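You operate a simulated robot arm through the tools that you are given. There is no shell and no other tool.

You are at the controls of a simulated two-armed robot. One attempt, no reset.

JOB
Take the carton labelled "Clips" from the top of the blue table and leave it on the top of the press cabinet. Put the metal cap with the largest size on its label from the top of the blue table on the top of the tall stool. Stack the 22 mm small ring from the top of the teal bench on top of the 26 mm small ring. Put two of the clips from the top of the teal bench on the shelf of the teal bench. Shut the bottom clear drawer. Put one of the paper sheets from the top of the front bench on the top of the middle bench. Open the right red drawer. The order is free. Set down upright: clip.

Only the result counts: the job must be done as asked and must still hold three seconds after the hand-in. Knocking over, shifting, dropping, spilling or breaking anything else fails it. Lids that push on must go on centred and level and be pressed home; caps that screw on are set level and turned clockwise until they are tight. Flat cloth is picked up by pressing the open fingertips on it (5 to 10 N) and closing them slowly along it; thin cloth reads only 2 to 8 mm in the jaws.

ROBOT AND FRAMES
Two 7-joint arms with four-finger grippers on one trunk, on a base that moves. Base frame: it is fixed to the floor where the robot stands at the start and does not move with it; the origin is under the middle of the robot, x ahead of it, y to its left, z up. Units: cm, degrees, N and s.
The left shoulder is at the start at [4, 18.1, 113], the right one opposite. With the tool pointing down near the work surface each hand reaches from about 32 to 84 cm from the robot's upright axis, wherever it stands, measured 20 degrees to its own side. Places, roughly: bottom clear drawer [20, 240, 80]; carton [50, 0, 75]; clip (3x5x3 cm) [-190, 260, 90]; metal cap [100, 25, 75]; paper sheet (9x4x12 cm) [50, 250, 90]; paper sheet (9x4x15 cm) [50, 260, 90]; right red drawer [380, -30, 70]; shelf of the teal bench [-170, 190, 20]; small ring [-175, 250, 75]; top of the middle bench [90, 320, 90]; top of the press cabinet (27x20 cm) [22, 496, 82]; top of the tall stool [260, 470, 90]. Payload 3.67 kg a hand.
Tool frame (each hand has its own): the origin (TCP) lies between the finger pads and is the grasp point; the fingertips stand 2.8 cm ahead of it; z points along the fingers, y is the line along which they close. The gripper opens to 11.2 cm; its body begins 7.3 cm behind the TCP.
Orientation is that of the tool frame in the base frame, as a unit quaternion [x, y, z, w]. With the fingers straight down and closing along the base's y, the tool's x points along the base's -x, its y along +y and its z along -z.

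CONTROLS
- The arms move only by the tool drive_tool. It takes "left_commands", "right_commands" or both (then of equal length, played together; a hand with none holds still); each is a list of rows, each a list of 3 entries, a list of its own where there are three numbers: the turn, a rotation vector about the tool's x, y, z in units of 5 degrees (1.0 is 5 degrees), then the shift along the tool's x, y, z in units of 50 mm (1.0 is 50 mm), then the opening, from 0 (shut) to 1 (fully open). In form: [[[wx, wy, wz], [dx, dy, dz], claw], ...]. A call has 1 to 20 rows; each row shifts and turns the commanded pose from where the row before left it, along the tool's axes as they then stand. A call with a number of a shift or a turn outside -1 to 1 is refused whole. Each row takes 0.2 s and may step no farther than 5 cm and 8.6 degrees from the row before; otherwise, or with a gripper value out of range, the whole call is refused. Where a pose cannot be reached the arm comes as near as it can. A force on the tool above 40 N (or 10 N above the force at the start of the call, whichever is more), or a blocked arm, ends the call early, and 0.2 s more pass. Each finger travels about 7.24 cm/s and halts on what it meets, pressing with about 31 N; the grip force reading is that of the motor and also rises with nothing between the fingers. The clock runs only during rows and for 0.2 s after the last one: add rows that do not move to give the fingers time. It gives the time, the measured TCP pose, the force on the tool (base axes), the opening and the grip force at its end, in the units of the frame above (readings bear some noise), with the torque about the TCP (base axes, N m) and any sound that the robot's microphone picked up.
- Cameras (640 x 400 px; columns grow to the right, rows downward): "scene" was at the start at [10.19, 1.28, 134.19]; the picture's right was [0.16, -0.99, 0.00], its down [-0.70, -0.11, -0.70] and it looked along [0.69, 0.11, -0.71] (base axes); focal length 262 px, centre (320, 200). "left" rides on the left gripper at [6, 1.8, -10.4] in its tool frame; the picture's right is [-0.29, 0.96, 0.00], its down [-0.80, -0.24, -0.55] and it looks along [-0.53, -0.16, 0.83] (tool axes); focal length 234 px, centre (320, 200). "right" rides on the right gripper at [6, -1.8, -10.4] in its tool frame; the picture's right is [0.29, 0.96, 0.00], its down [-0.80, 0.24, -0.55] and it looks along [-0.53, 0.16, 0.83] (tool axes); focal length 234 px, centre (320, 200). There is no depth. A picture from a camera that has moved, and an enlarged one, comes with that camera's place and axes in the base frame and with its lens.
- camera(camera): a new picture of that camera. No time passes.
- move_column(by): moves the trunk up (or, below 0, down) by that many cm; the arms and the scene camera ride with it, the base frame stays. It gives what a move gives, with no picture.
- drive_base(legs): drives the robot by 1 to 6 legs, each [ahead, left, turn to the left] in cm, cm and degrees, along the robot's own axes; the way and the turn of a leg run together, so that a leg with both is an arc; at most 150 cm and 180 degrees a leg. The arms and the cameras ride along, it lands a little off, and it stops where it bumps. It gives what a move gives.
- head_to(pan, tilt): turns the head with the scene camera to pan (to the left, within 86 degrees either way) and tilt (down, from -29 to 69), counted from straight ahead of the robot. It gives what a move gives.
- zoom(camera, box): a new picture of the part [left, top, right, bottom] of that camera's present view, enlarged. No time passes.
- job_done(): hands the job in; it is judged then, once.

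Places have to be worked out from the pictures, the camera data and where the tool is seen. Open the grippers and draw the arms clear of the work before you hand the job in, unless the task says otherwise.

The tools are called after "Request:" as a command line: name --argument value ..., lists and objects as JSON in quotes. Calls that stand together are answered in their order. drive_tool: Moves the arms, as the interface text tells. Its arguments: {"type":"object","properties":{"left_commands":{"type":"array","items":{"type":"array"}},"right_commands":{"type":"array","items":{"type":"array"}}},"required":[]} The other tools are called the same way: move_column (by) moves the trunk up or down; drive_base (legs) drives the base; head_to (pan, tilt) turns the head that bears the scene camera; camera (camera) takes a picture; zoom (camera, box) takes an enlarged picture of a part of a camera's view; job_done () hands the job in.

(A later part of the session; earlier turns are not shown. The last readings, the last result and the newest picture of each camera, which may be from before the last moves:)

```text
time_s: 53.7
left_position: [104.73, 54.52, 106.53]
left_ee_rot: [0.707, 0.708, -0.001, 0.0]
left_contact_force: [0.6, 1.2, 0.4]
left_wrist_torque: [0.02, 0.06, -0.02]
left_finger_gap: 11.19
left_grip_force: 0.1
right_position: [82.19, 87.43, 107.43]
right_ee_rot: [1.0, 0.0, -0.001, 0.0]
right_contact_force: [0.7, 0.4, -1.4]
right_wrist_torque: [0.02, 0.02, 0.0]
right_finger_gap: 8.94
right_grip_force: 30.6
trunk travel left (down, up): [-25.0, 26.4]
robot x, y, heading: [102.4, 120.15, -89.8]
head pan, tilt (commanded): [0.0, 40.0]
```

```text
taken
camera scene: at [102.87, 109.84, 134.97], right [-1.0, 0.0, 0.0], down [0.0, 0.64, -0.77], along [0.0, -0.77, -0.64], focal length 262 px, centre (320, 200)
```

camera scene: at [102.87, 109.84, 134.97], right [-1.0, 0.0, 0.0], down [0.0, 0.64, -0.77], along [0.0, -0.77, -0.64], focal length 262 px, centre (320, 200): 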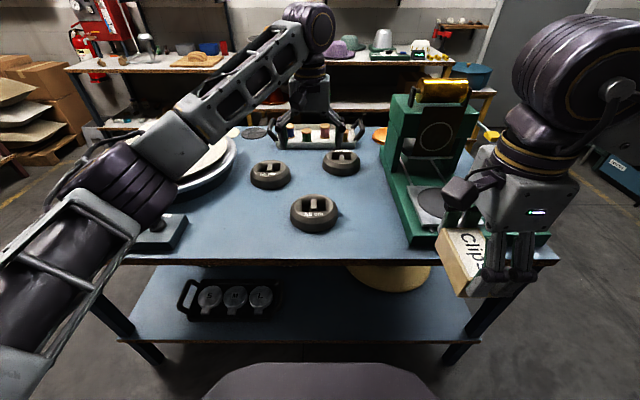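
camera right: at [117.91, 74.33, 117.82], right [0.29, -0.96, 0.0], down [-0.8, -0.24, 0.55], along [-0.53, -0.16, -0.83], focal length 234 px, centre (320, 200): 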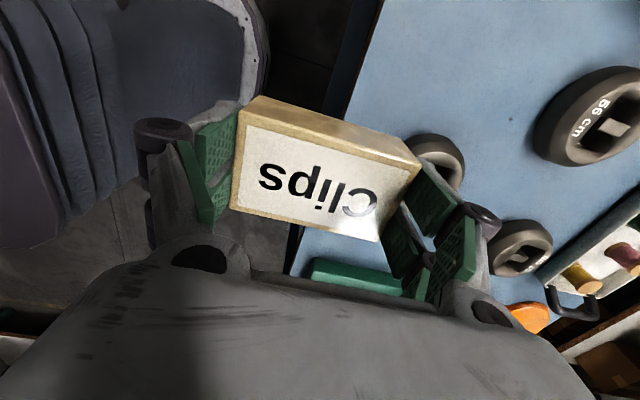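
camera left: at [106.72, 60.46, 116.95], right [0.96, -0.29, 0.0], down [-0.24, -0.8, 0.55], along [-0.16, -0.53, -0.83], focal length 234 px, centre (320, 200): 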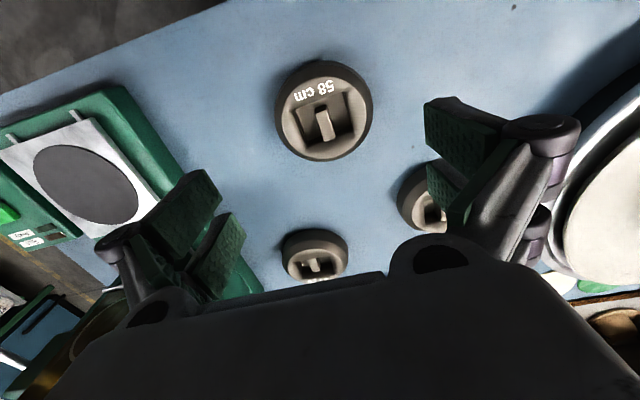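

Request:
zoom --camera "left" --box '[260, 50, 388, 170]'

Request:
zoom --camera "scene" --box '[230, 140, 390, 240]'

```text
3.33 times, centred on (324, 110) of left
camera zoom: at [106.72, 60.46, 116.95], right [0.96, -0.29, 0.0], down [-0.24, -0.8, 0.55], along [-0.16, -0.53, -0.83], focal length 781 px, centre (307, 500)
```

zoom: 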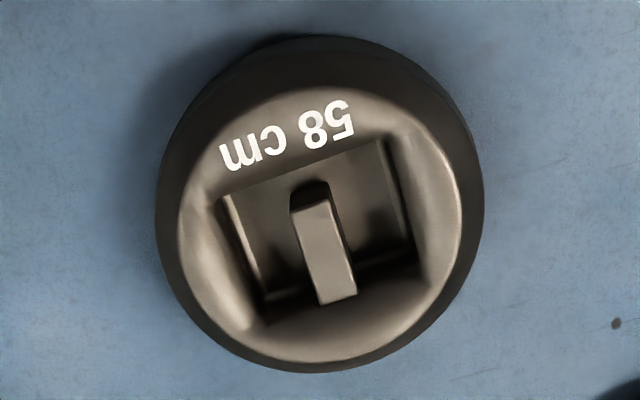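

```text
4.00 times, centred on (310, 190) of scene
camera zoom: at [102.87, 109.84, 134.97], right [-1.0, 0.0, 0.0], down [0.0, 0.64, -0.77], along [0.0, -0.77, -0.64], focal length 1046 px, centre (360, 240)
```

zoom: 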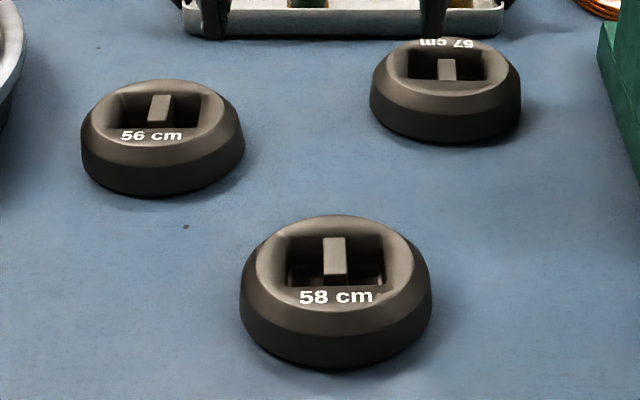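

The 58 cap has a centre tab (~1.6 cm thick, ~4.5 cm long along y) inside a ~6.8 cm recess. I check my finger thickness from the scene camera.

Request:
zoom --camera "scene" --box '[250, 60, 390, 150]'

Request:
zoom --camera "left" --box '[80, 90, 280, 330]'

```text
4.44 times, centred on (320, 105) of scene
camera zoom: at [102.87, 109.84, 134.97], right [-1.0, 0.0, 0.0], down [0.0, 0.64, -0.77], along [0.0, -0.77, -0.64], focal length 1163 px, centre (320, 622)
```

zoom: 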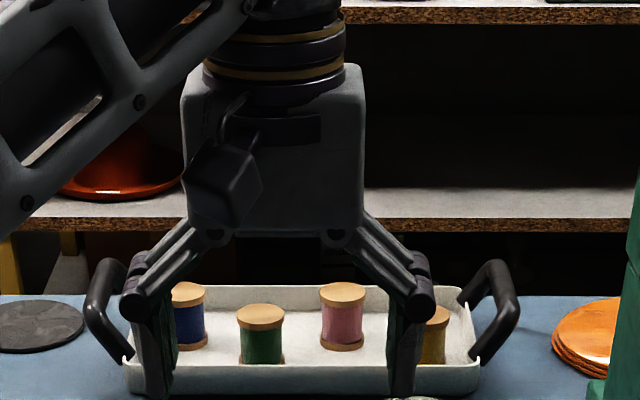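

```text
1.67 times, centred on (180, 210) of left
camera zoom: at [106.72, 60.46, 116.95], right [0.96, -0.29, 0.0], down [-0.24, -0.8, 0.55], along [-0.16, -0.53, -0.83], focal length 390 px, centre (553, 183)
```

zoom: 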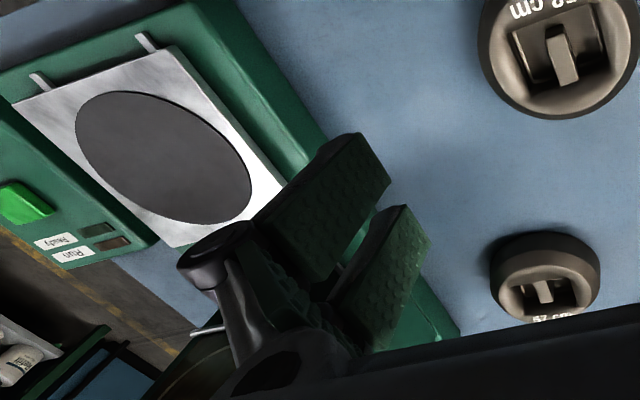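

The tab centre triangulates to (104.7, 51.0), rim top z≈84.4, tab along y — matching my closing axis x. I move over it, set the gap to ~2.8 cm and descend part-way for a check.

Request:
drive_tool --left_commands '[[[0, 0, 0], [-0.35, 0, 0.5], 0.5], [[0, 0, 0], [-0.35, 0, 0.6], 0.25], [[0, 0, 0], [0, 0, 0.6], 0.25], [[0, 0, 0], [0, 0, 0.6], 0.25], [[0, 0, 0], [0, 0, 0.6], 0.25], [[0, 0, 0], [0, 0, 0.1], 0.25], [[0, 0, 0], [0, 0, 0], 0.25]]'

Request:
camera --camera "left"

Request:
zoom --camera "scene" --box '[240, 130, 400, 240]'

```text
time_s: 55.3
left_position: [104.57, 51.02, 91.52]
left_ee_rot: [0.707, 0.707, 0.0, 0.0]
left_contact_force: [-0.4, -1.1, 0.8]
left_wrist_torque: [0.0, -0.02, -0.01]
left_finger_gap: 2.8
left_grip_force: 0.0
right_position: [81.97, 87.42, 107.37]
right_ee_rot: [1.0, 0.0, 0.0, -0.001]
right_contact_force: [-0.1, 0.7, -0.2]
right_wrist_torque: [-0.01, 0.02, 0.0]
right_finger_gap: 8.99
right_grip_force: 31.1
trunk travel left (down, up): [-25.0, 26.4]
robot x, y, heading: [102.05, 120.65, -90.1]
head pan, tilt (commanded): [0.0, 40.0]
```

```text
taken
camera left: at [106.48, 57.04, 102.01], right [0.96, -0.29, 0.0], down [-0.24, -0.8, 0.55], along [-0.16, -0.53, -0.83], focal length 234 px, centre (320, 200)
```

left: 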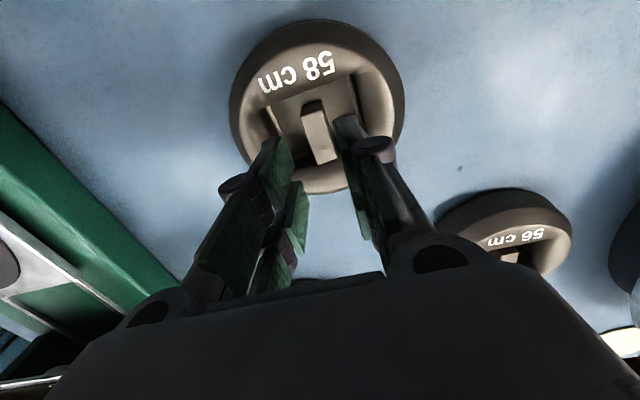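

```text
3.64 times, centred on (320, 185) of scene
camera zoom: at [102.63, 109.87, 134.97], right [-1.0, 0.0, 0.0], down [0.0, 0.64, -0.77], along [0.0, -0.77, -0.64], focal length 951 px, centre (320, 254)
```

zoom: 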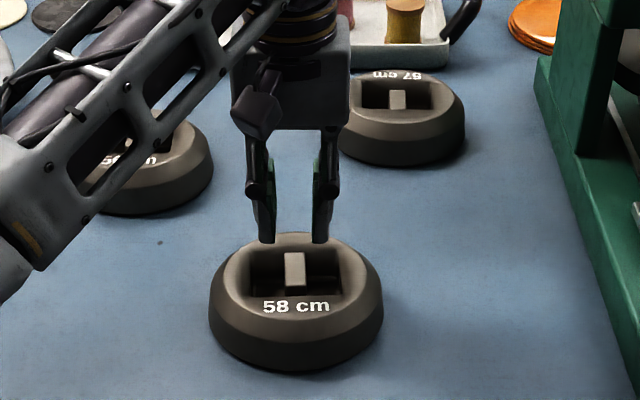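

Fingers and tab line up to within 1–2 mm in both views. I descend so the tips enter the recess on either side of the tab.

Request:
drive_tool --left_commands '[[[0, 0, 0], [0.05, 0.02, 0.4], 0.25], [[0, 0, 0], [0, 0, 0.4], 0.25], [[0, 0, 0], [0, 0, 0.3], 0.25], [[0, 0, 0], [0, 0, 0.2], 0.25], [[0, 0, 0], [0, 0, 0], 0.25]]'

Request:
zoom --camera "scene" --box '[240, 130, 400, 240]'

```text
time_s: 56.2
left_position: [104.46, 50.98, 87.09]
left_ee_rot: [0.707, 0.707, -0.009, 0.005]
left_contact_force: [2.6, 9.7, 21.8]
left_wrist_torque: [-0.1, -0.33, 0.13]
left_finger_gap: 2.92
left_grip_force: 1.2
right_position: [82.02, 87.54, 107.44]
right_ee_rot: [1.0, 0.001, 0.0, 0.0]
right_contact_force: [0.0, -0.2, -0.8]
right_wrist_torque: [0.03, 0.01, 0.01]
right_finger_gap: 8.96
right_grip_force: 30.7
trunk travel left (down, up): [-25.0, 26.4]
robot x, y, heading: [102.69, 120.39, -89.8]
head pan, tilt (commanded): [0.0, 40.0]
stopped in row 4 (left hand): the force on the tool passed its limit at 47 N (the readings are from after the stop); the commanded pose is now the measured one
```

```text
3.64 times, centred on (320, 185) of scene
camera zoom: at [102.63, 110.01, 134.99], right [-1.0, 0.0, 0.0], down [0.0, 0.64, -0.77], along [0.0, -0.77, -0.64], focal length 951 px, centre (320, 254)
```

zoom: 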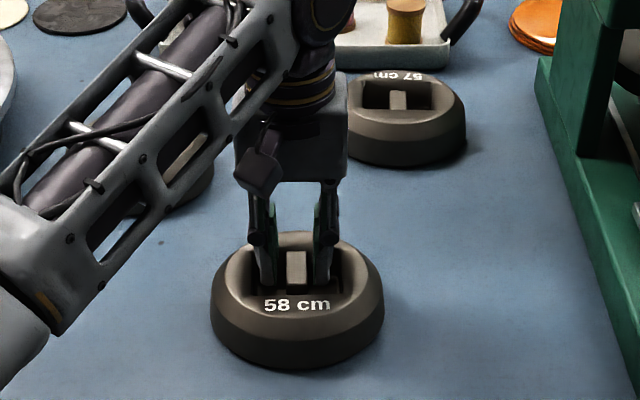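

Contact at tip z≈84.3 with a +y push: the tips likely touch the far sloped wall of the recess. I look closely before adjusting.

Request:
camera --camera "left"

Request:
zoom --camera "left" --box '[200, 0, 440, 200]'

Request:
zoom --camera "scene" --box '[280, 170, 350, 225]'

```text
taken
camera left: at [106.6, 57.2, 97.48], right [0.96, -0.29, 0.0], down [-0.24, -0.79, 0.57], along [-0.16, -0.55, -0.82], focal length 234 px, centre (320, 200)
```

left: 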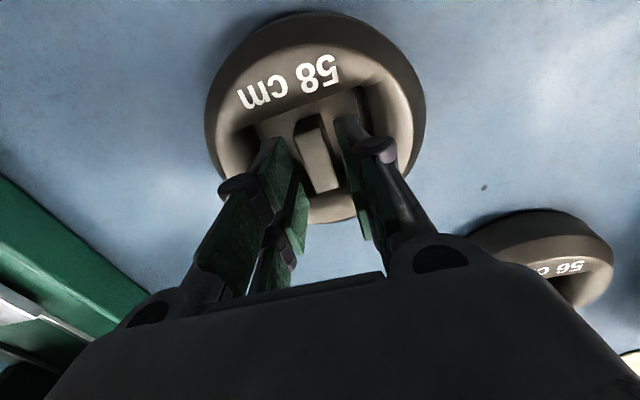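

```text
2.00 times, centred on (320, 100) of left
camera zoom: at [106.6, 57.2, 97.48], right [0.96, -0.29, 0.0], down [-0.24, -0.79, 0.57], along [-0.16, -0.55, -0.82], focal length 468 px, centre (320, 400)
```

zoom: 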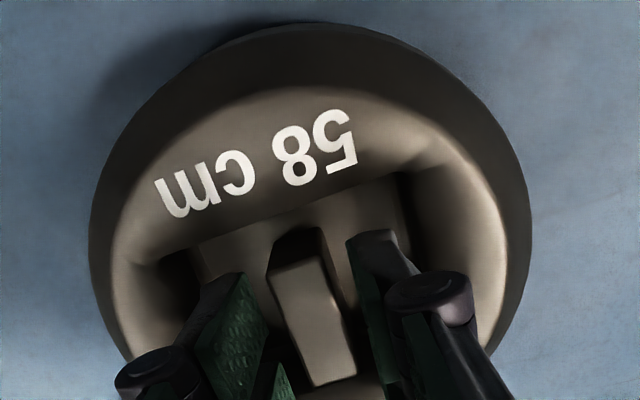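

```text
7.27 times, centred on (315, 198) of scene
camera zoom: at [102.63, 110.01, 134.99], right [-1.0, 0.0, 0.0], down [0.0, 0.64, -0.77], along [0.0, -0.77, -0.64], focal length 1903 px, centre (356, 218)
```

zoom: 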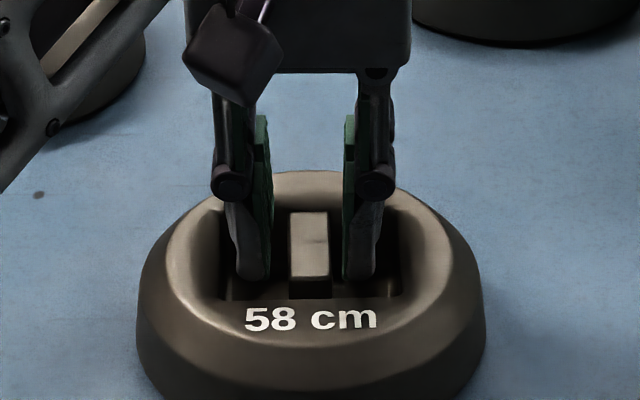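

The tips are centred on the tab in x but about 1 cm too far in −y. I lift 1 cm, level the hand, shift +1 cm in y and descend again gently.

Request:
drive_tool --left_commands '[[[-0.065, 0.227, 0], [0, 0.02, -0.25], 0.25], [[0, 0, 0], [0.2, 0, 0], 0.25], [[0, 0, 0], [0, 0, 0.15], 0.25], [[0, 0, 0], [0, 0, 0.15], 0.25], [[0, 0, 0], [0, 0, 0.15], 0.25], [[0, 0, 0], [0, 0, 0.1], 0.25], [[0, 0, 0], [0, 0, 0], 0.25]]'

Request:
zoom --camera "scene" --box '[280, 170, 350, 225]'

```text
time_s: 57.8
left_position: [104.71, 51.96, 85.32]
left_ee_rot: [0.706, 0.708, 0.002, 0.0]
left_contact_force: [0.0, -1.1, 0.1]
left_wrist_torque: [-0.06, 0.0, 0.04]
left_finger_gap: 2.81
left_grip_force: 0.0
right_position: [81.92, 87.38, 107.4]
right_ee_rot: [1.0, 0.001, 0.0, -0.001]
right_contact_force: [0.5, 0.2, -0.9]
right_wrist_torque: [-0.01, 0.03, 0.01]
right_finger_gap: 8.94
right_grip_force: 30.2
trunk travel left (down, up): [-25.0, 26.4]
robot x, y, heading: [102.62, 120.09, -89.7]
head pan, tilt (commanded): [0.0, 40.0]
```

```text
7.27 times, centred on (315, 198) of scene
camera zoom: at [102.64, 109.86, 134.97], right [-1.0, 0.0, 0.0], down [0.0, 0.64, -0.77], along [0.0, -0.77, -0.64], focal length 1903 px, centre (356, 218)
```

zoom: 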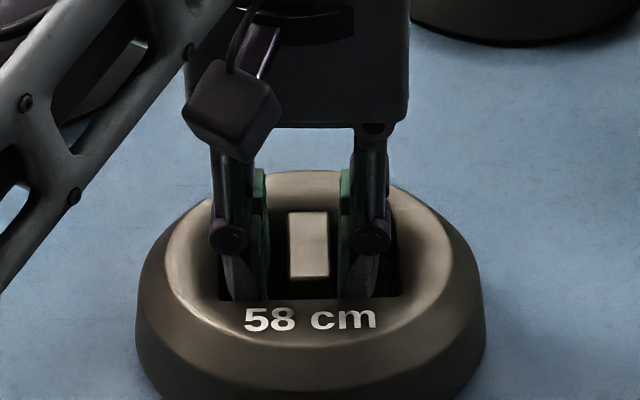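

No contact now; tips are ~1.9 cm inside the recess. I go 4 mm deeper and close on the tab.

Request:
drive_tool --left_commands '[[[0, 0, 0], [0, 0, 0.08], 0.25], [[0, 0, 0], [0, 0, 0], 0.2], [[0, 0, 0], [0, 0, 0], 0.1], [[0, 0, 0], [0, 0, 0], 0.0], [[0, 0, 0], [0, 0, 0], 0.0], [[0, 0, 0], [0, 0, 0], 0.0]]'

Request:
zoom --camera "scene" --box '[280, 170, 350, 225]'

```text
time_s: 59.2
left_position: [104.61, 51.97, 84.84]
left_ee_rot: [0.707, 0.707, 0.002, -0.001]
left_contact_force: [-2.5, 1.6, 0.1]
left_wrist_torque: [0.28, 0.11, 0.08]
left_finger_gap: 1.79
left_grip_force: 31.5
right_position: [81.89, 87.53, 107.37]
right_ee_rot: [1.0, 0.0, 0.0, 0.0]
right_contact_force: [0.3, 0.1, -1.1]
right_wrist_torque: [0.01, -0.01, 0.02]
right_finger_gap: 8.96
right_grip_force: 31.0
trunk travel left (down, up): [-25.0, 26.4]
robot x, y, heading: [102.09, 120.29, -90.0]
head pan, tilt (commanded): [0.0, 40.0]
```

```text
7.27 times, centred on (315, 198) of scene
camera zoom: at [102.61, 109.89, 134.97], right [-1.0, 0.0, 0.0], down [0.0, 0.64, -0.77], along [0.0, -0.77, -0.64], focal length 1903 px, centre (356, 218)
```

zoom: 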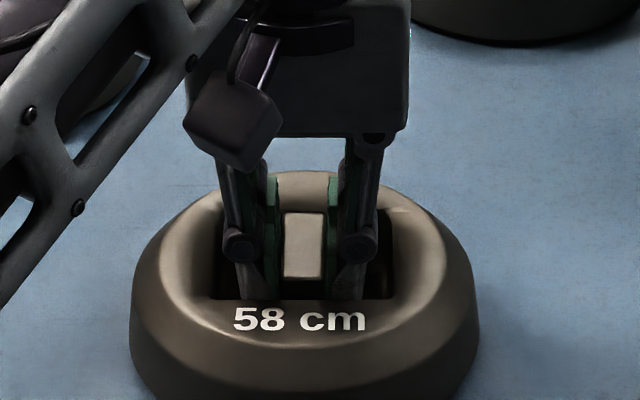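

Gripped the tab (1.79 cm, 31 N). I lift gently and check.

Request:
drive_tool --left_commands '[[[0, 0, 0], [0, 0, -0.1], 0], [[0, 0, 0], [0, 0, -0.2], 0], [[0, 0, 0], [0, 0, -0.3], 0], [[0, 0, 0], [0, 0, -0.4], 0], [[0, 0, 0], [0, 0, -0.4], 0], [[0, 0, 0], [0, 0, 0], 0]]'

Request:
camera --camera "scene"

Request:
camera --camera "left"

```text
time_s: 60.6
left_position: [104.57, 51.8, 91.76]
left_ee_rot: [0.707, 0.708, 0.003, -0.002]
left_contact_force: [-0.2, -0.6, -10.6]
left_wrist_torque: [0.04, 0.0, 0.01]
left_finger_gap: 1.8
left_grip_force: 31.2
right_position: [82.02, 87.21, 107.22]
right_ee_rot: [1.0, 0.0, 0.001, 0.0]
right_contact_force: [-0.2, -0.6, 0.1]
right_wrist_torque: [-0.01, 0.0, 0.0]
right_finger_gap: 8.98
right_grip_force: 30.0
trunk travel left (down, up): [-25.0, 26.4]
robot x, y, heading: [102.04, 120.56, -89.7]
head pan, tilt (commanded): [0.0, 40.0]
```

```text
taken
camera scene: at [102.64, 109.74, 134.96], right [-1.0, 0.0, 0.0], down [0.0, 0.64, -0.77], along [0.0, -0.77, -0.64], focal length 262 px, centre (320, 200)
```

scene: 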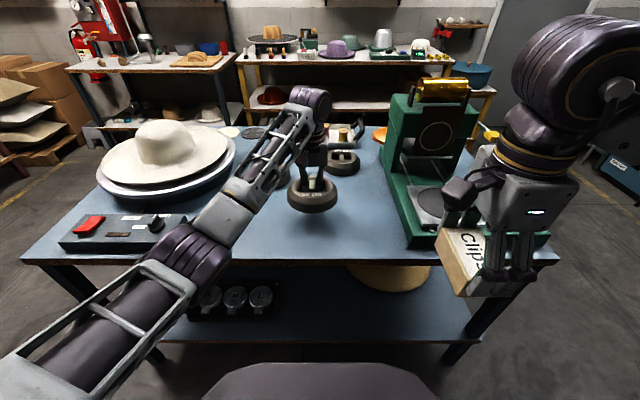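

```text
taken
camera left: at [106.66, 57.77, 102.2], right [0.96, -0.29, 0.0], down [-0.24, -0.8, 0.55], along [-0.16, -0.53, -0.84], focal length 234 px, centre (320, 200)
```

left: 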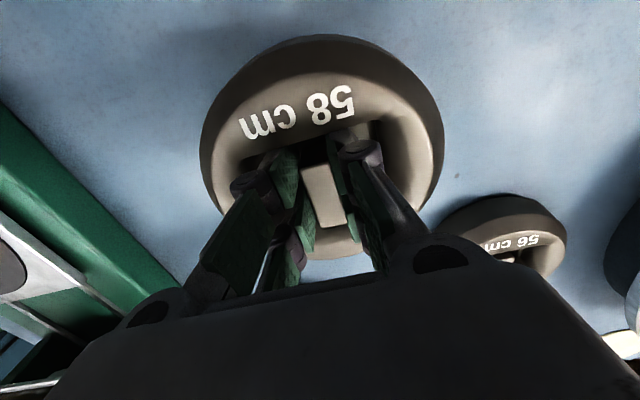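

Cap is held (~1.1 kg). I raise it and draw it in, then turn back to face +x and survey the route to the stool.

Request:
drive_tool --left_commands '[[[0, 0, 0], [0, 0, -0.7], 0], [[0, 0, 0], [0, 0, -0.8], 0], [[0, 0, 0], [0, 0, -0.8], 0], [[0, 0, 0], [0.3, 0, -0.6], 0], [[0, 0, 0], [0.8, 0, 0], 0], [[0, 0, 0], [0.8, 0, 0], 0], [[0, 0, 0], [0.8, 0.3, 0], 0], [[0, 0, 0], [0.6, 0.5, 0], 0], [[0, 0, 0], [0, 0, 0], 0]]'

Request:
drive_base --legs '[[-8, 0, 0], [0, 0, 90]]'

Request:
head_to --pan 0 --tilt 20

Request:
camera --camera "scene"

Request:
head_to --pan 50 --tilt 20

Request:
camera --camera "scene"

```text
time_s: 62.6
left_position: [108.56, 68.26, 106.45]
left_ee_rot: [0.707, 0.707, 0.003, 0.0]
left_contact_force: [0.3, -0.2, -10.6]
left_wrist_torque: [0.02, -0.04, 0.02]
left_finger_gap: 1.8
left_grip_force: 31.1
right_position: [81.87, 87.27, 107.16]
right_ee_rot: [1.0, 0.0, 0.002, -0.001]
right_contact_force: [-0.4, -0.5, -0.8]
right_wrist_torque: [-0.03, 0.01, 0.01]
right_finger_gap: 8.95
right_grip_force: 31.1
trunk travel left (down, up): [-25.0, 26.4]
robot x, y, heading: [102.46, 120.68, -90.0]
head pan, tilt (commanded): [0.0, 40.0]
```

```text
time_s: 67.9
left_position: [154.69, 134.23, 106.44]
left_ee_rot: [0.003, 1.0, 0.001, -0.003]
left_contact_force: [-0.9, -1.3, -9.7]
left_wrist_torque: [0.01, 0.03, -0.01]
left_finger_gap: 1.8
left_grip_force: 31.1
right_position: [135.41, 107.62, 107.3]
right_ee_rot: [0.71, 0.705, -0.001, 0.0]
right_contact_force: [0.7, 0.2, -0.9]
right_wrist_torque: [-0.01, -0.02, -0.04]
right_finger_gap: 8.94
right_grip_force: 31.4
trunk travel left (down, up): [-25.0, 26.4]
robot x, y, heading: [102.49, 128.32, -0.3]
head pan, tilt (commanded): [0.0, 40.0]
```

```text
time_s: 68.7
left_position: [154.68, 134.25, 106.49]
left_ee_rot: [0.004, 1.0, 0.001, -0.003]
left_contact_force: [0.2, 0.5, -9.4]
left_wrist_torque: [0.0, 0.07, 0.01]
left_finger_gap: 1.81
left_grip_force: 31.0
right_position: [135.32, 107.59, 107.35]
right_ee_rot: [0.71, 0.704, -0.002, -0.001]
right_contact_force: [-0.4, 0.2, -1.1]
right_wrist_torque: [0.02, -0.01, -0.04]
right_finger_gap: 8.92
right_grip_force: 31.0
trunk travel left (down, up): [-25.0, 26.4]
robot x, y, heading: [102.2, 128.39, -0.3]
head pan, tilt (commanded): [0.0, 20.0]
```

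```text
taken
camera scene: at [114.07, 128.33, 138.1], right [-0.01, -1.0, 0.0], down [-0.34, 0.0, -0.94], along [0.94, -0.01, -0.34], focal length 262 px, centre (320, 200)
```

scene: 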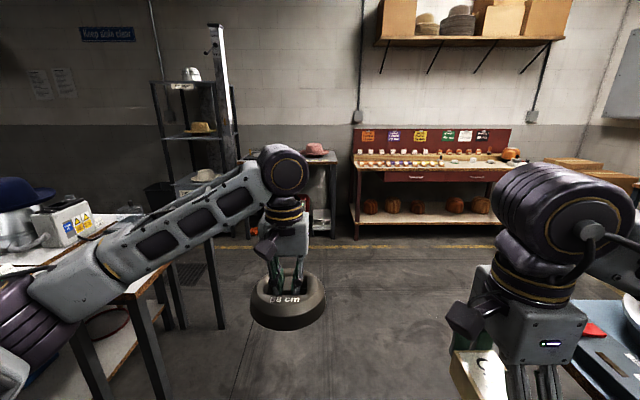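

```text
time_s: 69.9
left_position: [154.73, 134.26, 106.37]
left_ee_rot: [0.003, 1.0, 0.001, -0.002]
left_contact_force: [-0.6, -0.1, -10.5]
left_wrist_torque: [0.01, 0.06, 0.02]
left_finger_gap: 1.79
left_grip_force: 30.9
right_position: [135.48, 107.61, 107.32]
right_ee_rot: [0.71, 0.704, 0.0, -0.001]
right_contact_force: [0.3, -0.1, -1.2]
right_wrist_torque: [-0.02, 0.04, -0.02]
right_finger_gap: 8.97
right_grip_force: 30.7
trunk travel left (down, up): [-25.0, 26.4]
robot x, y, heading: [102.12, 128.46, -0.3]
head pan, tilt (commanded): [50.0, 20.0]
```

```text
taken
camera scene: at [110.79, 135.48, 138.11], right [0.76, -0.65, 0.0], down [-0.22, -0.26, -0.94], along [0.61, 0.72, -0.34], focal length 262 px, centre (320, 200)
```

scene: 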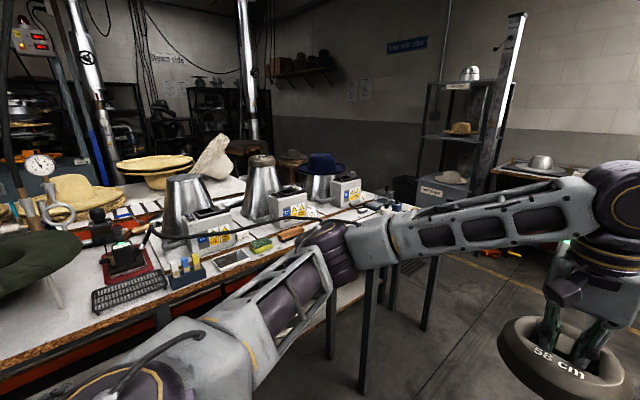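

The front bench row ends near x≈234; the corridor beyond leads toward the stool. I drive ahead to x≈275 and turn left to face +y.

Request:
drive_base --legs '[[150, 0, 0], [22, 0, 0], [0, 0, 90]]'

Request:
head_to --pan 0 --tilt 15

Request:
camera --camera "scene"

```text
time_s: 83.1
left_position: [268.43, 180.13, 106.34]
left_ee_rot: [0.708, -0.707, 0.002, 0.002]
left_contact_force: [-0.3, -0.2, -9.7]
left_wrist_torque: [-0.04, -0.01, 0.01]
left_finger_gap: 1.8
left_grip_force: 30.7
right_position: [294.96, 160.9, 107.33]
right_ee_rot: [0.0, 1.0, -0.001, 0.0]
right_contact_force: [-0.1, 0.7, -1.3]
right_wrist_torque: [-0.02, 0.01, 0.0]
right_finger_gap: 8.96
right_grip_force: 30.9
trunk travel left (down, up): [-25.0, 26.4]
robot x, y, heading: [274.27, 127.97, 89.6]
head pan, tilt (commanded): [50.0, 20.0]
```

```text
time_s: 84.3
left_position: [268.33, 180.07, 106.45]
left_ee_rot: [0.708, -0.707, 0.002, 0.003]
left_contact_force: [0.3, -0.1, -10.5]
left_wrist_torque: [-0.05, 0.02, 0.0]
left_finger_gap: 1.81
left_grip_force: 31.2
right_position: [294.96, 160.88, 107.45]
right_ee_rot: [0.0, 1.0, -0.002, 0.0]
right_contact_force: [-0.6, 0.1, -1.8]
right_wrist_torque: [0.03, -0.03, 0.02]
right_finger_gap: 8.98
right_grip_force: 31.9
trunk travel left (down, up): [-25.0, 26.4]
robot x, y, heading: [274.68, 127.57, 90.1]
head pan, tilt (commanded): [0.0, 15.0]
```

```text
taken
camera scene: at [274.63, 139.37, 138.92], right [1.0, 0.0, 0.0], down [0.0, -0.26, -0.97], along [0.0, 0.97, -0.26], focal length 262 px, centre (320, 200)
```

scene: 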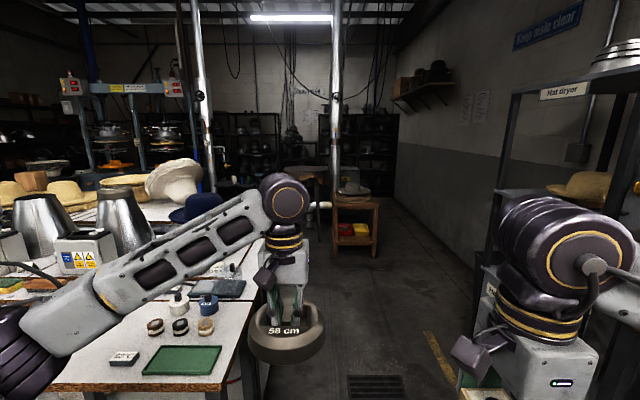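

The corridor runs along +y, bench on the left ending at x≈251. I shift right and advance, then look for the tall stool.

Request:
drive_base --legs '[[0, -28, 0], [130, 0, 0]]'

Request:
camera --camera "scene"

Request:
head_to --pan 40 --tilt 15

Request:
camera --camera "scene"

```text
time_s: 92.6
left_position: [296.58, 310.27, 106.32]
left_ee_rot: [-0.705, 0.709, -0.001, -0.002]
left_contact_force: [-0.1, 0.1, -10.6]
left_wrist_torque: [-0.03, -0.02, 0.01]
left_finger_gap: 1.82
left_grip_force: 30.9
right_position: [323.14, 291.06, 107.35]
right_ee_rot: [0.001, 1.0, -0.001, 0.0]
right_contact_force: [0.1, -0.1, -1.2]
right_wrist_torque: [0.0, 0.03, 0.0]
right_finger_gap: 8.93
right_grip_force: 31.4
trunk travel left (down, up): [-25.0, 26.4]
robot x, y, heading: [302.7, 257.97, 89.8]
head pan, tilt (commanded): [0.0, 15.0]
```

```text
taken
camera scene: at [302.7, 269.53, 138.92], right [1.0, 0.0, 0.0], down [0.0, -0.26, -0.97], along [0.0, 0.97, -0.26], focal length 262 px, centre (320, 200)
```

scene: 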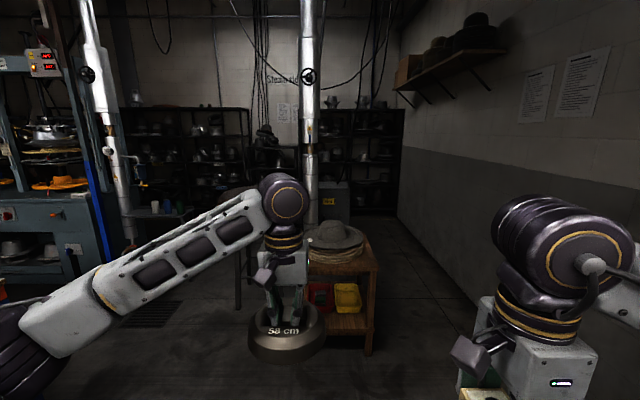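

```text
time_s: 93.7
left_position: [296.6, 310.22, 106.29]
left_ee_rot: [-0.705, 0.709, -0.001, -0.003]
left_contact_force: [0.0, 0.4, -10.2]
left_wrist_torque: [-0.06, -0.05, 0.02]
left_finger_gap: 1.82
left_grip_force: 31.1
right_position: [323.06, 291.05, 107.32]
right_ee_rot: [0.001, 1.0, 0.0, 0.0]
right_contact_force: [0.5, 1.0, -1.3]
right_wrist_torque: [-0.05, 0.05, 0.0]
right_finger_gap: 8.95
right_grip_force: 31.0
trunk travel left (down, up): [-25.0, 26.4]
robot x, y, heading: [302.92, 257.95, 90.0]
head pan, tilt (commanded): [40.0, 15.0]
```

```text
taken
camera scene: at [296.7, 267.36, 138.92], right [0.77, 0.64, 0.0], down [0.17, -0.2, -0.97], along [-0.62, 0.74, -0.26], focal length 262 px, centre (320, 200)
```

scene: 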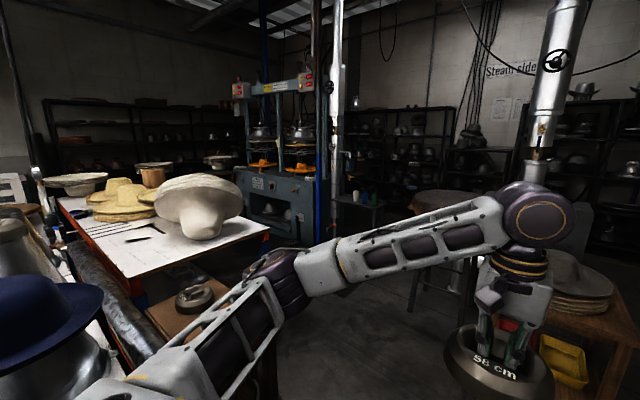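

The round tall stool is visible near (245–260, 470). I zoom to check its top is free and see obstacles around it.

Request:
zoom --camera "scene" --box '[360, 150, 560, 330]'

Request:
zoom --camera "scene" --box '[220, 70, 400, 250]'

```text
2.22 times, centred on (460, 240) of scene
camera zoom: at [296.7, 267.36, 138.92], right [0.77, 0.64, 0.0], down [0.17, -0.2, -0.97], along [-0.62, 0.74, -0.26], focal length 581 px, centre (9, 111)
```

zoom: 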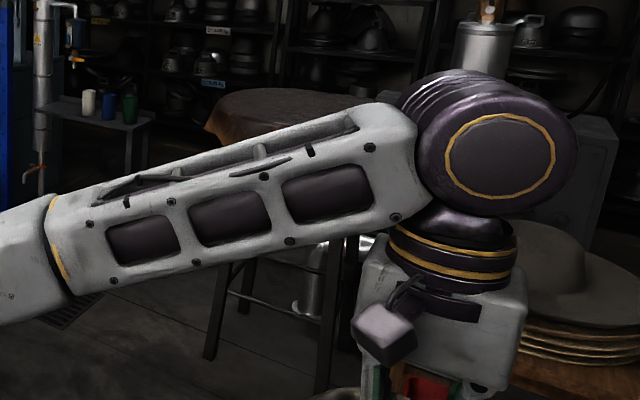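

```text
2.22 times, centred on (310, 160) of scene
camera zoom: at [296.7, 267.36, 138.92], right [0.77, 0.64, 0.0], down [0.17, -0.2, -0.97], along [-0.62, 0.74, -0.26], focal length 581 px, centre (342, 289)
```

zoom: 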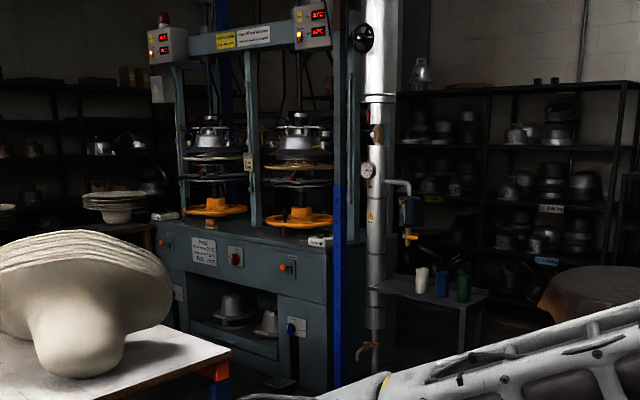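

The stool top looks bare. I check the space to my left before moving diagonally.

Request:
head_to --pan 75 --tilt 30

Request:
camera --camera "scene"

Request:
head_to --pan 35 --tilt 40

Request:
camera --camera "scene"

```text
time_s: 94.7
left_position: [296.64, 310.35, 106.33]
left_ee_rot: [-0.706, 0.708, -0.001, -0.002]
left_contact_force: [-0.3, 0.1, -11.1]
left_wrist_torque: [-0.04, -0.02, 0.01]
left_finger_gap: 1.81
left_grip_force: 31.1
right_position: [323.24, 291.02, 107.32]
right_ee_rot: [0.002, 1.0, -0.002, 0.0]
right_contact_force: [0.9, -0.4, -1.5]
right_wrist_torque: [-0.04, -0.02, -0.01]
right_finger_gap: 8.96
right_grip_force: 31.1
trunk travel left (down, up): [-25.0, 26.4]
robot x, y, heading: [302.27, 258.19, 89.8]
head pan, tilt (commanded): [75.0, 30.0]
```

```text
taken
camera scene: at [293.94, 262.55, 136.51], right [0.26, 0.96, 0.0], down [0.48, -0.13, -0.87], along [-0.84, 0.23, -0.5], focal length 262 px, centre (320, 200)
```

scene: 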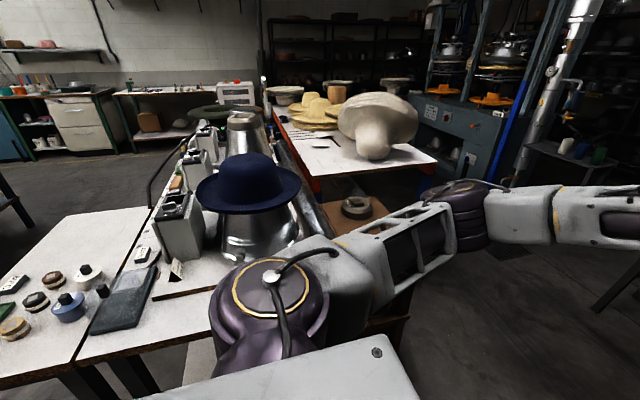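

```text
time_s: 95.7
left_position: [296.56, 310.26, 106.37]
left_ee_rot: [-0.706, 0.708, -0.001, -0.004]
left_contact_force: [0.5, 0.2, -10.6]
left_wrist_torque: [-0.03, -0.02, 0.01]
left_finger_gap: 1.81
left_grip_force: 31.1
right_position: [323.22, 290.96, 107.37]
right_ee_rot: [0.001, 1.0, -0.001, 0.0]
right_contact_force: [-0.4, -0.1, -0.8]
right_wrist_torque: [0.0, 0.04, -0.01]
right_finger_gap: 8.96
right_grip_force: 31.1
trunk travel left (down, up): [-25.0, 26.4]
robot x, y, heading: [302.32, 258.38, 89.6]
head pan, tilt (commanded): [35.0, 40.0]
```

```text
taken
camera scene: at [297.81, 267.14, 134.97], right [0.82, 0.57, 0.0], down [0.37, -0.53, -0.77], along [-0.44, 0.63, -0.64], focal length 262 px, centre (320, 200)
```

scene: 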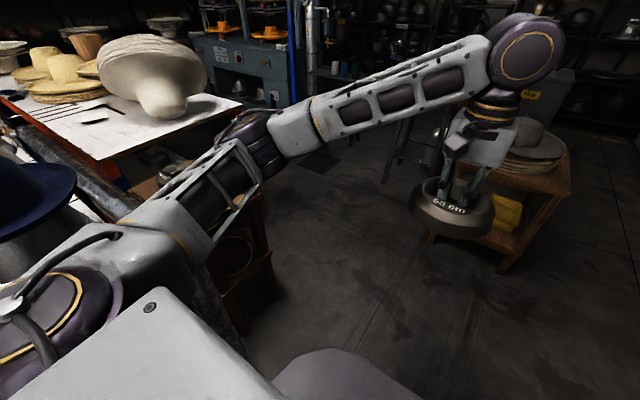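

There's a brown stand near (218, 323) and a hat stand at x≥294, y≥406; between them the way to the stool is free. I drive diagonally to about (248, 380).

Request:
drive_base --legs '[[85, 45, 0], [35, 10, 0]]'

Request:
head_to --pan 0 --tilt 35

Request:
camera --camera "scene"

Request:
camera --camera "left"

```text
time_s: 102.7
left_position: [242.26, 430.33, 106.29]
left_ee_rot: [-0.705, 0.709, -0.002, -0.003]
left_contact_force: [-0.1, 0.7, -10.8]
left_wrist_torque: [-0.04, 0.01, 0.01]
left_finger_gap: 1.81
left_grip_force: 30.6
right_position: [268.81, 411.0, 107.24]
right_ee_rot: [0.003, 1.0, -0.001, 0.0]
right_contact_force: [0.4, -0.5, -0.9]
right_wrist_torque: [0.0, 0.0, 0.02]
right_finger_gap: 8.96
right_grip_force: 31.0
trunk travel left (down, up): [-25.0, 26.4]
robot x, y, heading: [248.03, 378.28, 90.0]
head pan, tilt (commanded): [35.0, 40.0]
```

```text
time_s: 103.7
left_position: [242.25, 430.19, 106.33]
left_ee_rot: [-0.705, 0.709, -0.001, -0.003]
left_contact_force: [-0.1, -1.0, -10.4]
left_wrist_torque: [-0.03, 0.01, -0.01]
left_finger_gap: 1.8
left_grip_force: 30.8
right_position: [268.86, 410.95, 107.38]
right_ee_rot: [0.002, 1.0, -0.001, 0.0]
right_contact_force: [0.6, -0.9, -1.0]
right_wrist_torque: [0.04, 0.01, 0.0]
right_finger_gap: 8.96
right_grip_force: 31.0
trunk travel left (down, up): [-25.0, 26.4]
robot x, y, heading: [248.32, 377.94, 89.7]
head pan, tilt (commanded): [0.0, 35.0]
```

```text
taken
camera scene: at [248.24, 388.94, 135.72], right [1.0, 0.0, 0.0], down [0.0, -0.57, -0.82], along [0.0, 0.82, -0.57], focal length 262 px, centre (320, 200)
```

scene: 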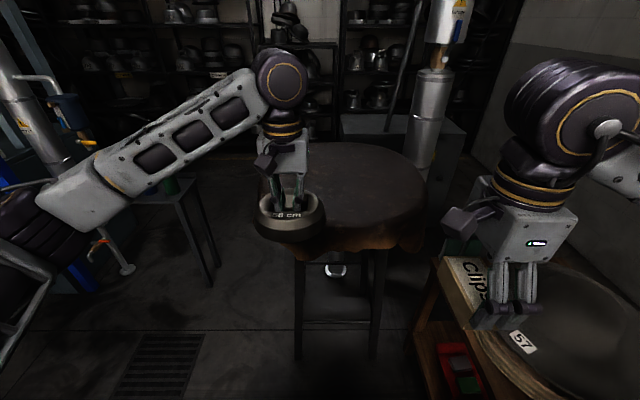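

```text
taken
camera left: at [240.53, 424.34, 116.88], right [-0.96, 0.29, 0.0], down [0.25, 0.8, 0.55], along [0.16, 0.52, -0.84], focal length 234 px, centre (320, 200)
```

left: 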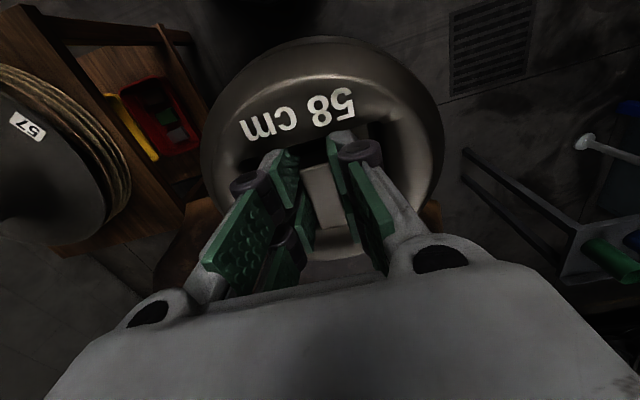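

The stool top spans roughly x 217–282, y 434–499 with centre near (250, 467). I move the cap out over it to y≈456 at current height.

Request:
drive_tool --left_commands '[[[0, 0, 0], [-0.7, -0.1, 0], 0], [[0, 0, 0], [-0.8, -0.1, 0], 0], [[0, 0, 0], [-0.8, -0.1, 0], 0], [[0, 0, 0], [-0.8, -0.1, 0], 0], [[0, 0, 0], [-0.8, -0.1, 0], 0], [[0, 0, 0], [-0.8, -0.1, 0], 0], [[0, 0, 0], [-0.4, 0, 0], 0], [[0, 0, 0], [0, 0, 0.4], 0], [[0, 0, 0], [0, 0, 0.4], 0], [[0, 0, 0], [0, 0, 0.3], 0], [[0, 0, 0], [0, 0, 0], 0]]'

Request:
camera --camera "left"

Request:
camera --camera "scene"

```text
time_s: 106.1
left_position: [245.04, 452.24, 100.68]
left_ee_rot: [-0.705, 0.709, -0.001, -0.002]
left_contact_force: [0.9, -0.6, -8.7]
left_wrist_torque: [0.0, 0.02, 0.0]
left_finger_gap: 1.81
left_grip_force: 31.2
left hand out of reach, approached as far as the arm can: row 6, 7
right_position: [268.9, 410.97, 107.28]
right_ee_rot: [0.004, 1.0, -0.001, -0.002]
right_contact_force: [0.9, -0.4, -0.9]
right_wrist_torque: [0.02, 0.03, 0.02]
right_finger_gap: 8.95
right_grip_force: 30.7
trunk travel left (down, up): [-25.0, 26.4]
robot x, y, heading: [248.09, 378.04, 89.7]
head pan, tilt (commanded): [0.0, 35.0]
```

```text
taken
camera left: at [243.5, 446.4, 111.11], right [-0.96, 0.29, 0.0], down [0.25, 0.8, 0.55], along [0.16, 0.53, -0.84], focal length 234 px, centre (320, 200)
```

left: 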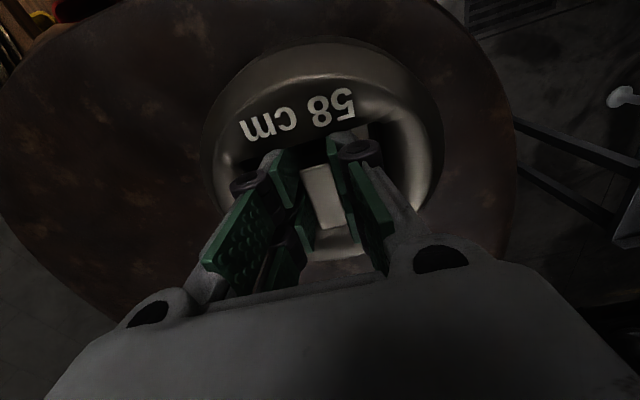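

```text
taken
camera scene: at [248.37, 388.87, 135.73], right [1.0, -0.01, 0.0], down [0.0, -0.57, -0.82], along [0.0, 0.82, -0.57], focal length 262 px, centre (320, 200)
```

scene: 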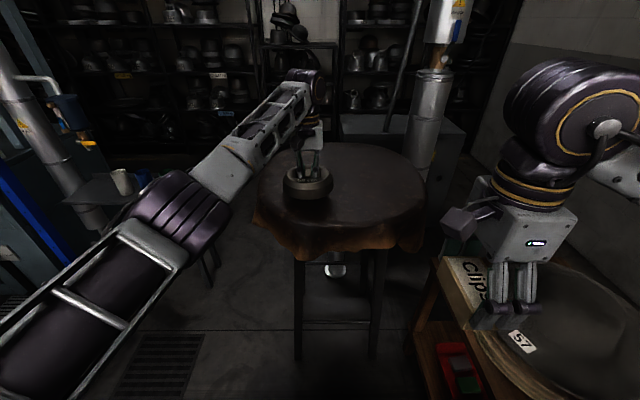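

The cap is over the near-left part of the stool; reach is limiting. Stool centre fits (255, 468), r≈28. I drive 12 cm ahead and 4 cm right to bring the cap well inside.

Request:
drive_base --legs '[[12, -4, 0]]'

Request:
camera --camera "scene"

Request:
camera --camera "left"

```text
time_s: 107.3
left_position: [249.19, 464.25, 100.51]
left_ee_rot: [-0.705, 0.709, -0.002, -0.003]
left_contact_force: [-0.2, 0.0, -10.8]
left_wrist_torque: [-0.04, 0.01, -0.01]
left_finger_gap: 1.82
left_grip_force: 30.4
right_position: [272.8, 422.72, 107.27]
right_ee_rot: [0.003, 1.0, -0.002, 0.0]
right_contact_force: [0.5, 0.4, -1.3]
right_wrist_torque: [-0.01, 0.03, 0.0]
right_finger_gap: 8.98
right_grip_force: 31.1
trunk travel left (down, up): [-25.0, 26.4]
robot x, y, heading: [252.08, 389.88, 89.6]
head pan, tilt (commanded): [0.0, 35.0]
```

```text
taken
camera scene: at [252.33, 400.79, 135.72], right [1.0, -0.01, 0.0], down [0.0, -0.57, -0.82], along [0.0, 0.82, -0.57], focal length 262 px, centre (320, 200)
```

scene: 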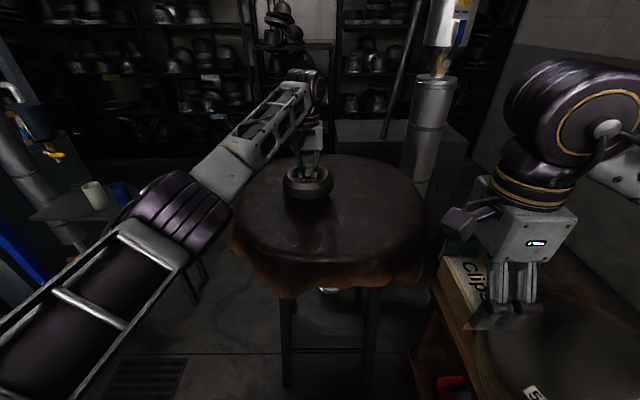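

```text
taken
camera left: at [247.48, 458.31, 111.04], right [-0.96, 0.29, 0.0], down [0.25, 0.8, 0.55], along [0.16, 0.52, -0.84], focal length 234 px, centre (320, 200)
```

left: 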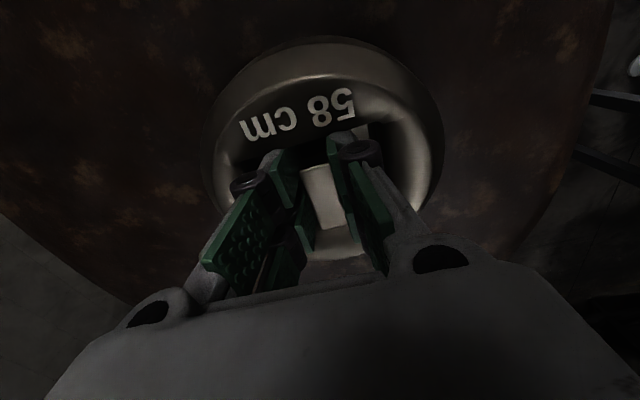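

The cap is now well over the top. I lower it in small steps watching the vertical force.

Request:
drive_tool --left_commands '[[[0, 0, 0], [0, 0, 0.3], 0], [[0, 0, 0], [0, 0, 0.3], 0], [[0, 0, 0], [0, 0, 0.2], 0], [[0, 0, 0], [0, 0, 0.1], 0], [[0, 0, 0], [0, 0, 0], 0]]'

```text
time_s: 108.5
left_position: [249.07, 464.17, 96.4]
left_ee_rot: [-0.705, 0.709, 0.0, -0.001]
left_contact_force: [-1.8, 7.3, 12.7]
left_wrist_torque: [-0.6, 0.05, -0.06]
left_finger_gap: 1.81
left_grip_force: 31.3
right_position: [272.92, 422.71, 107.37]
right_ee_rot: [0.003, 1.0, 0.0, 0.0]
right_contact_force: [0.7, 0.2, -1.5]
right_wrist_torque: [0.01, 0.01, 0.02]
right_finger_gap: 8.98
right_grip_force: 30.7
trunk travel left (down, up): [-25.0, 26.4]
robot x, y, heading: [251.89, 390.16, 89.8]
head pan, tilt (commanded): [0.0, 35.0]
```

Contact: the cap rests on the stool (z force now +12.7). I ease up 2 mm and check, then open.

Request:
drive_tool --left_commands '[[[0, 0, 0], [0, 0, -0.04], 0], [[0, 0, 0], [0, 0, 0], 0]]'

Request:
zoom --camera "scene" --box '[240, 130, 400, 240]'

```text
time_s: 109.1
left_position: [249.12, 464.1, 96.36]
left_ee_rot: [-0.705, 0.71, -0.001, -0.002]
left_contact_force: [-1.5, 6.8, 8.0]
left_wrist_torque: [1.02, 0.01, 0.07]
left_finger_gap: 1.8
left_grip_force: 31.0
right_position: [272.87, 422.67, 107.32]
right_ee_rot: [0.003, 1.0, 0.0, 0.0]
right_contact_force: [0.1, 0.0, -1.0]
right_wrist_torque: [-0.02, -0.01, -0.01]
right_finger_gap: 8.98
right_grip_force: 31.1
trunk travel left (down, up): [-25.0, 26.4]
robot x, y, heading: [252.03, 389.95, 89.6]
head pan, tilt (commanded): [0.0, 35.0]
```

```text
3.64 times, centred on (320, 185) of scene
camera zoom: at [252.31, 400.66, 135.73], right [1.0, -0.01, 0.0], down [0.0, -0.57, -0.82], along [0.0, 0.82, -0.57], focal length 951 px, centre (320, 254)
```

zoom: 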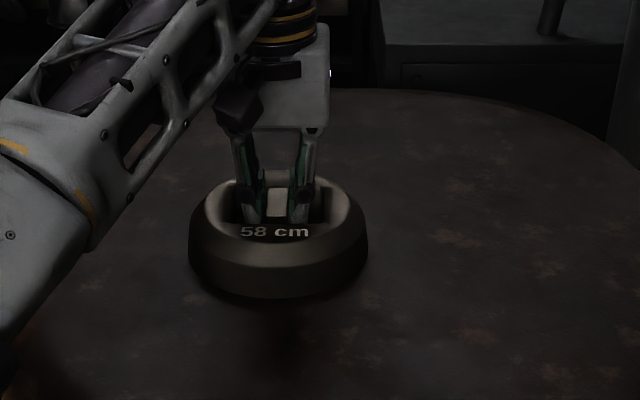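

The cap sits flat on the stool. I open to 2.9 cm and pull up.

Request:
drive_tool --left_commands '[[[0, 0, 0], [0, 0, 0], 0.1], [[0, 0, 0], [0, 0, 0], 0.2], [[0, 0, 0], [0, 0, 0], 0.26], [[0, 0, 0], [0, 0, 0], 0.26], [[0, 0, 0], [0, 0, 0], 0.26]]'

Request:
zoom --camera "scene" --box '[280, 150, 350, 205]'

```text
time_s: 110.3
left_position: [249.15, 464.16, 96.19]
left_ee_rot: [-0.704, 0.71, 0.0, -0.003]
left_contact_force: [0.1, 0.3, -0.3]
left_wrist_torque: [0.0, 0.02, 0.03]
left_finger_gap: 2.92
left_grip_force: 0.0
right_position: [272.93, 422.74, 107.34]
right_ee_rot: [0.004, 1.0, 0.0, -0.001]
right_contact_force: [-0.6, -0.2, -1.1]
right_wrist_torque: [0.01, -0.02, -0.02]
right_finger_gap: 8.98
right_grip_force: 31.6
trunk travel left (down, up): [-25.0, 26.4]
robot x, y, heading: [252.36, 389.75, 89.9]
head pan, tilt (commanded): [0.0, 35.0]
```

```text
7.27 times, centred on (315, 178) of scene
camera zoom: at [252.32, 400.65, 135.73], right [1.0, -0.01, 0.0], down [0.0, -0.57, -0.82], along [0.0, 0.82, -0.57], focal length 1903 px, centre (356, 364)
```

zoom: 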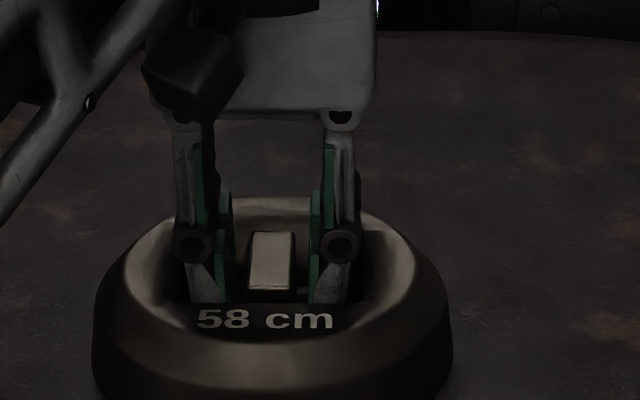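

Fingers are free of the tab and no force remains. I withdraw the left hand upward and then back.

Request:
drive_tool --left_commands '[[[0, 0, 0], [0, 0, -0.3], 0.26], [[0, 0, 0], [0, 0, -0.4], 0.26], [[0, 0, 0], [0, 0, -0.6], 0.26], [[0, 0, 0], [0, 0, -0.7], 0.26], [[0, 0, 0], [0.6, 0, 0], 0.5], [[0, 0, 0], [0.8, 0, 0], 0.5], [[0, 0, 0], [0.8, 0, 0], 0.5], [[0, 0, 0], [0.8, 0, 0], 0.5], [[0, 0, 0], [0.8, 0, 0], 0.5], [[0, 0, 0], [0, 0, 0], 0.5]]'

Request:
camera --camera "scene"

```text
time_s: 112.5
left_position: [253.52, 461.62, 109.53]
left_ee_rot: [-0.704, 0.71, -0.002, -0.003]
left_contact_force: [0.4, 0.1, -0.8]
left_wrist_torque: [-0.01, 0.03, -0.01]
left_finger_gap: 5.6
left_grip_force: 0.0
left hand out of reach, approached as far as the arm can: row 5, 6, 7, 8, 9
right_position: [272.9, 422.7, 107.39]
right_ee_rot: [0.003, 1.0, 0.0, 0.0]
right_contact_force: [-0.8, 0.1, -0.1]
right_wrist_torque: [-0.03, -0.01, 0.01]
right_finger_gap: 8.97
right_grip_force: 30.9
trunk travel left (down, up): [-25.0, 26.4]
robot x, y, heading: [251.84, 389.52, 89.8]
head pan, tilt (commanded): [0.0, 35.0]
```

```text
taken
camera scene: at [252.29, 400.7, 135.72], right [1.0, -0.01, 0.0], down [0.0, -0.57, -0.82], along [0.0, 0.82, -0.57], focal length 262 px, centre (320, 200)
```

scene: 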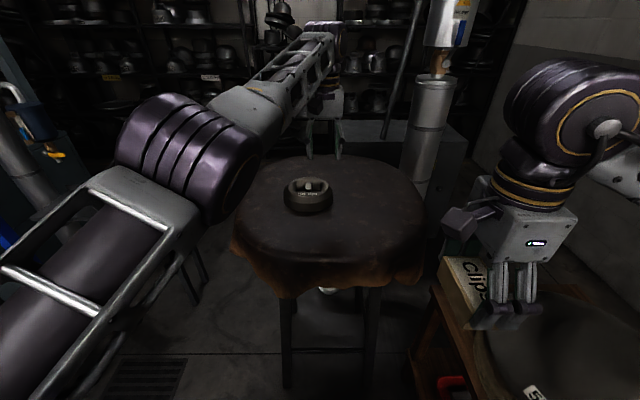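

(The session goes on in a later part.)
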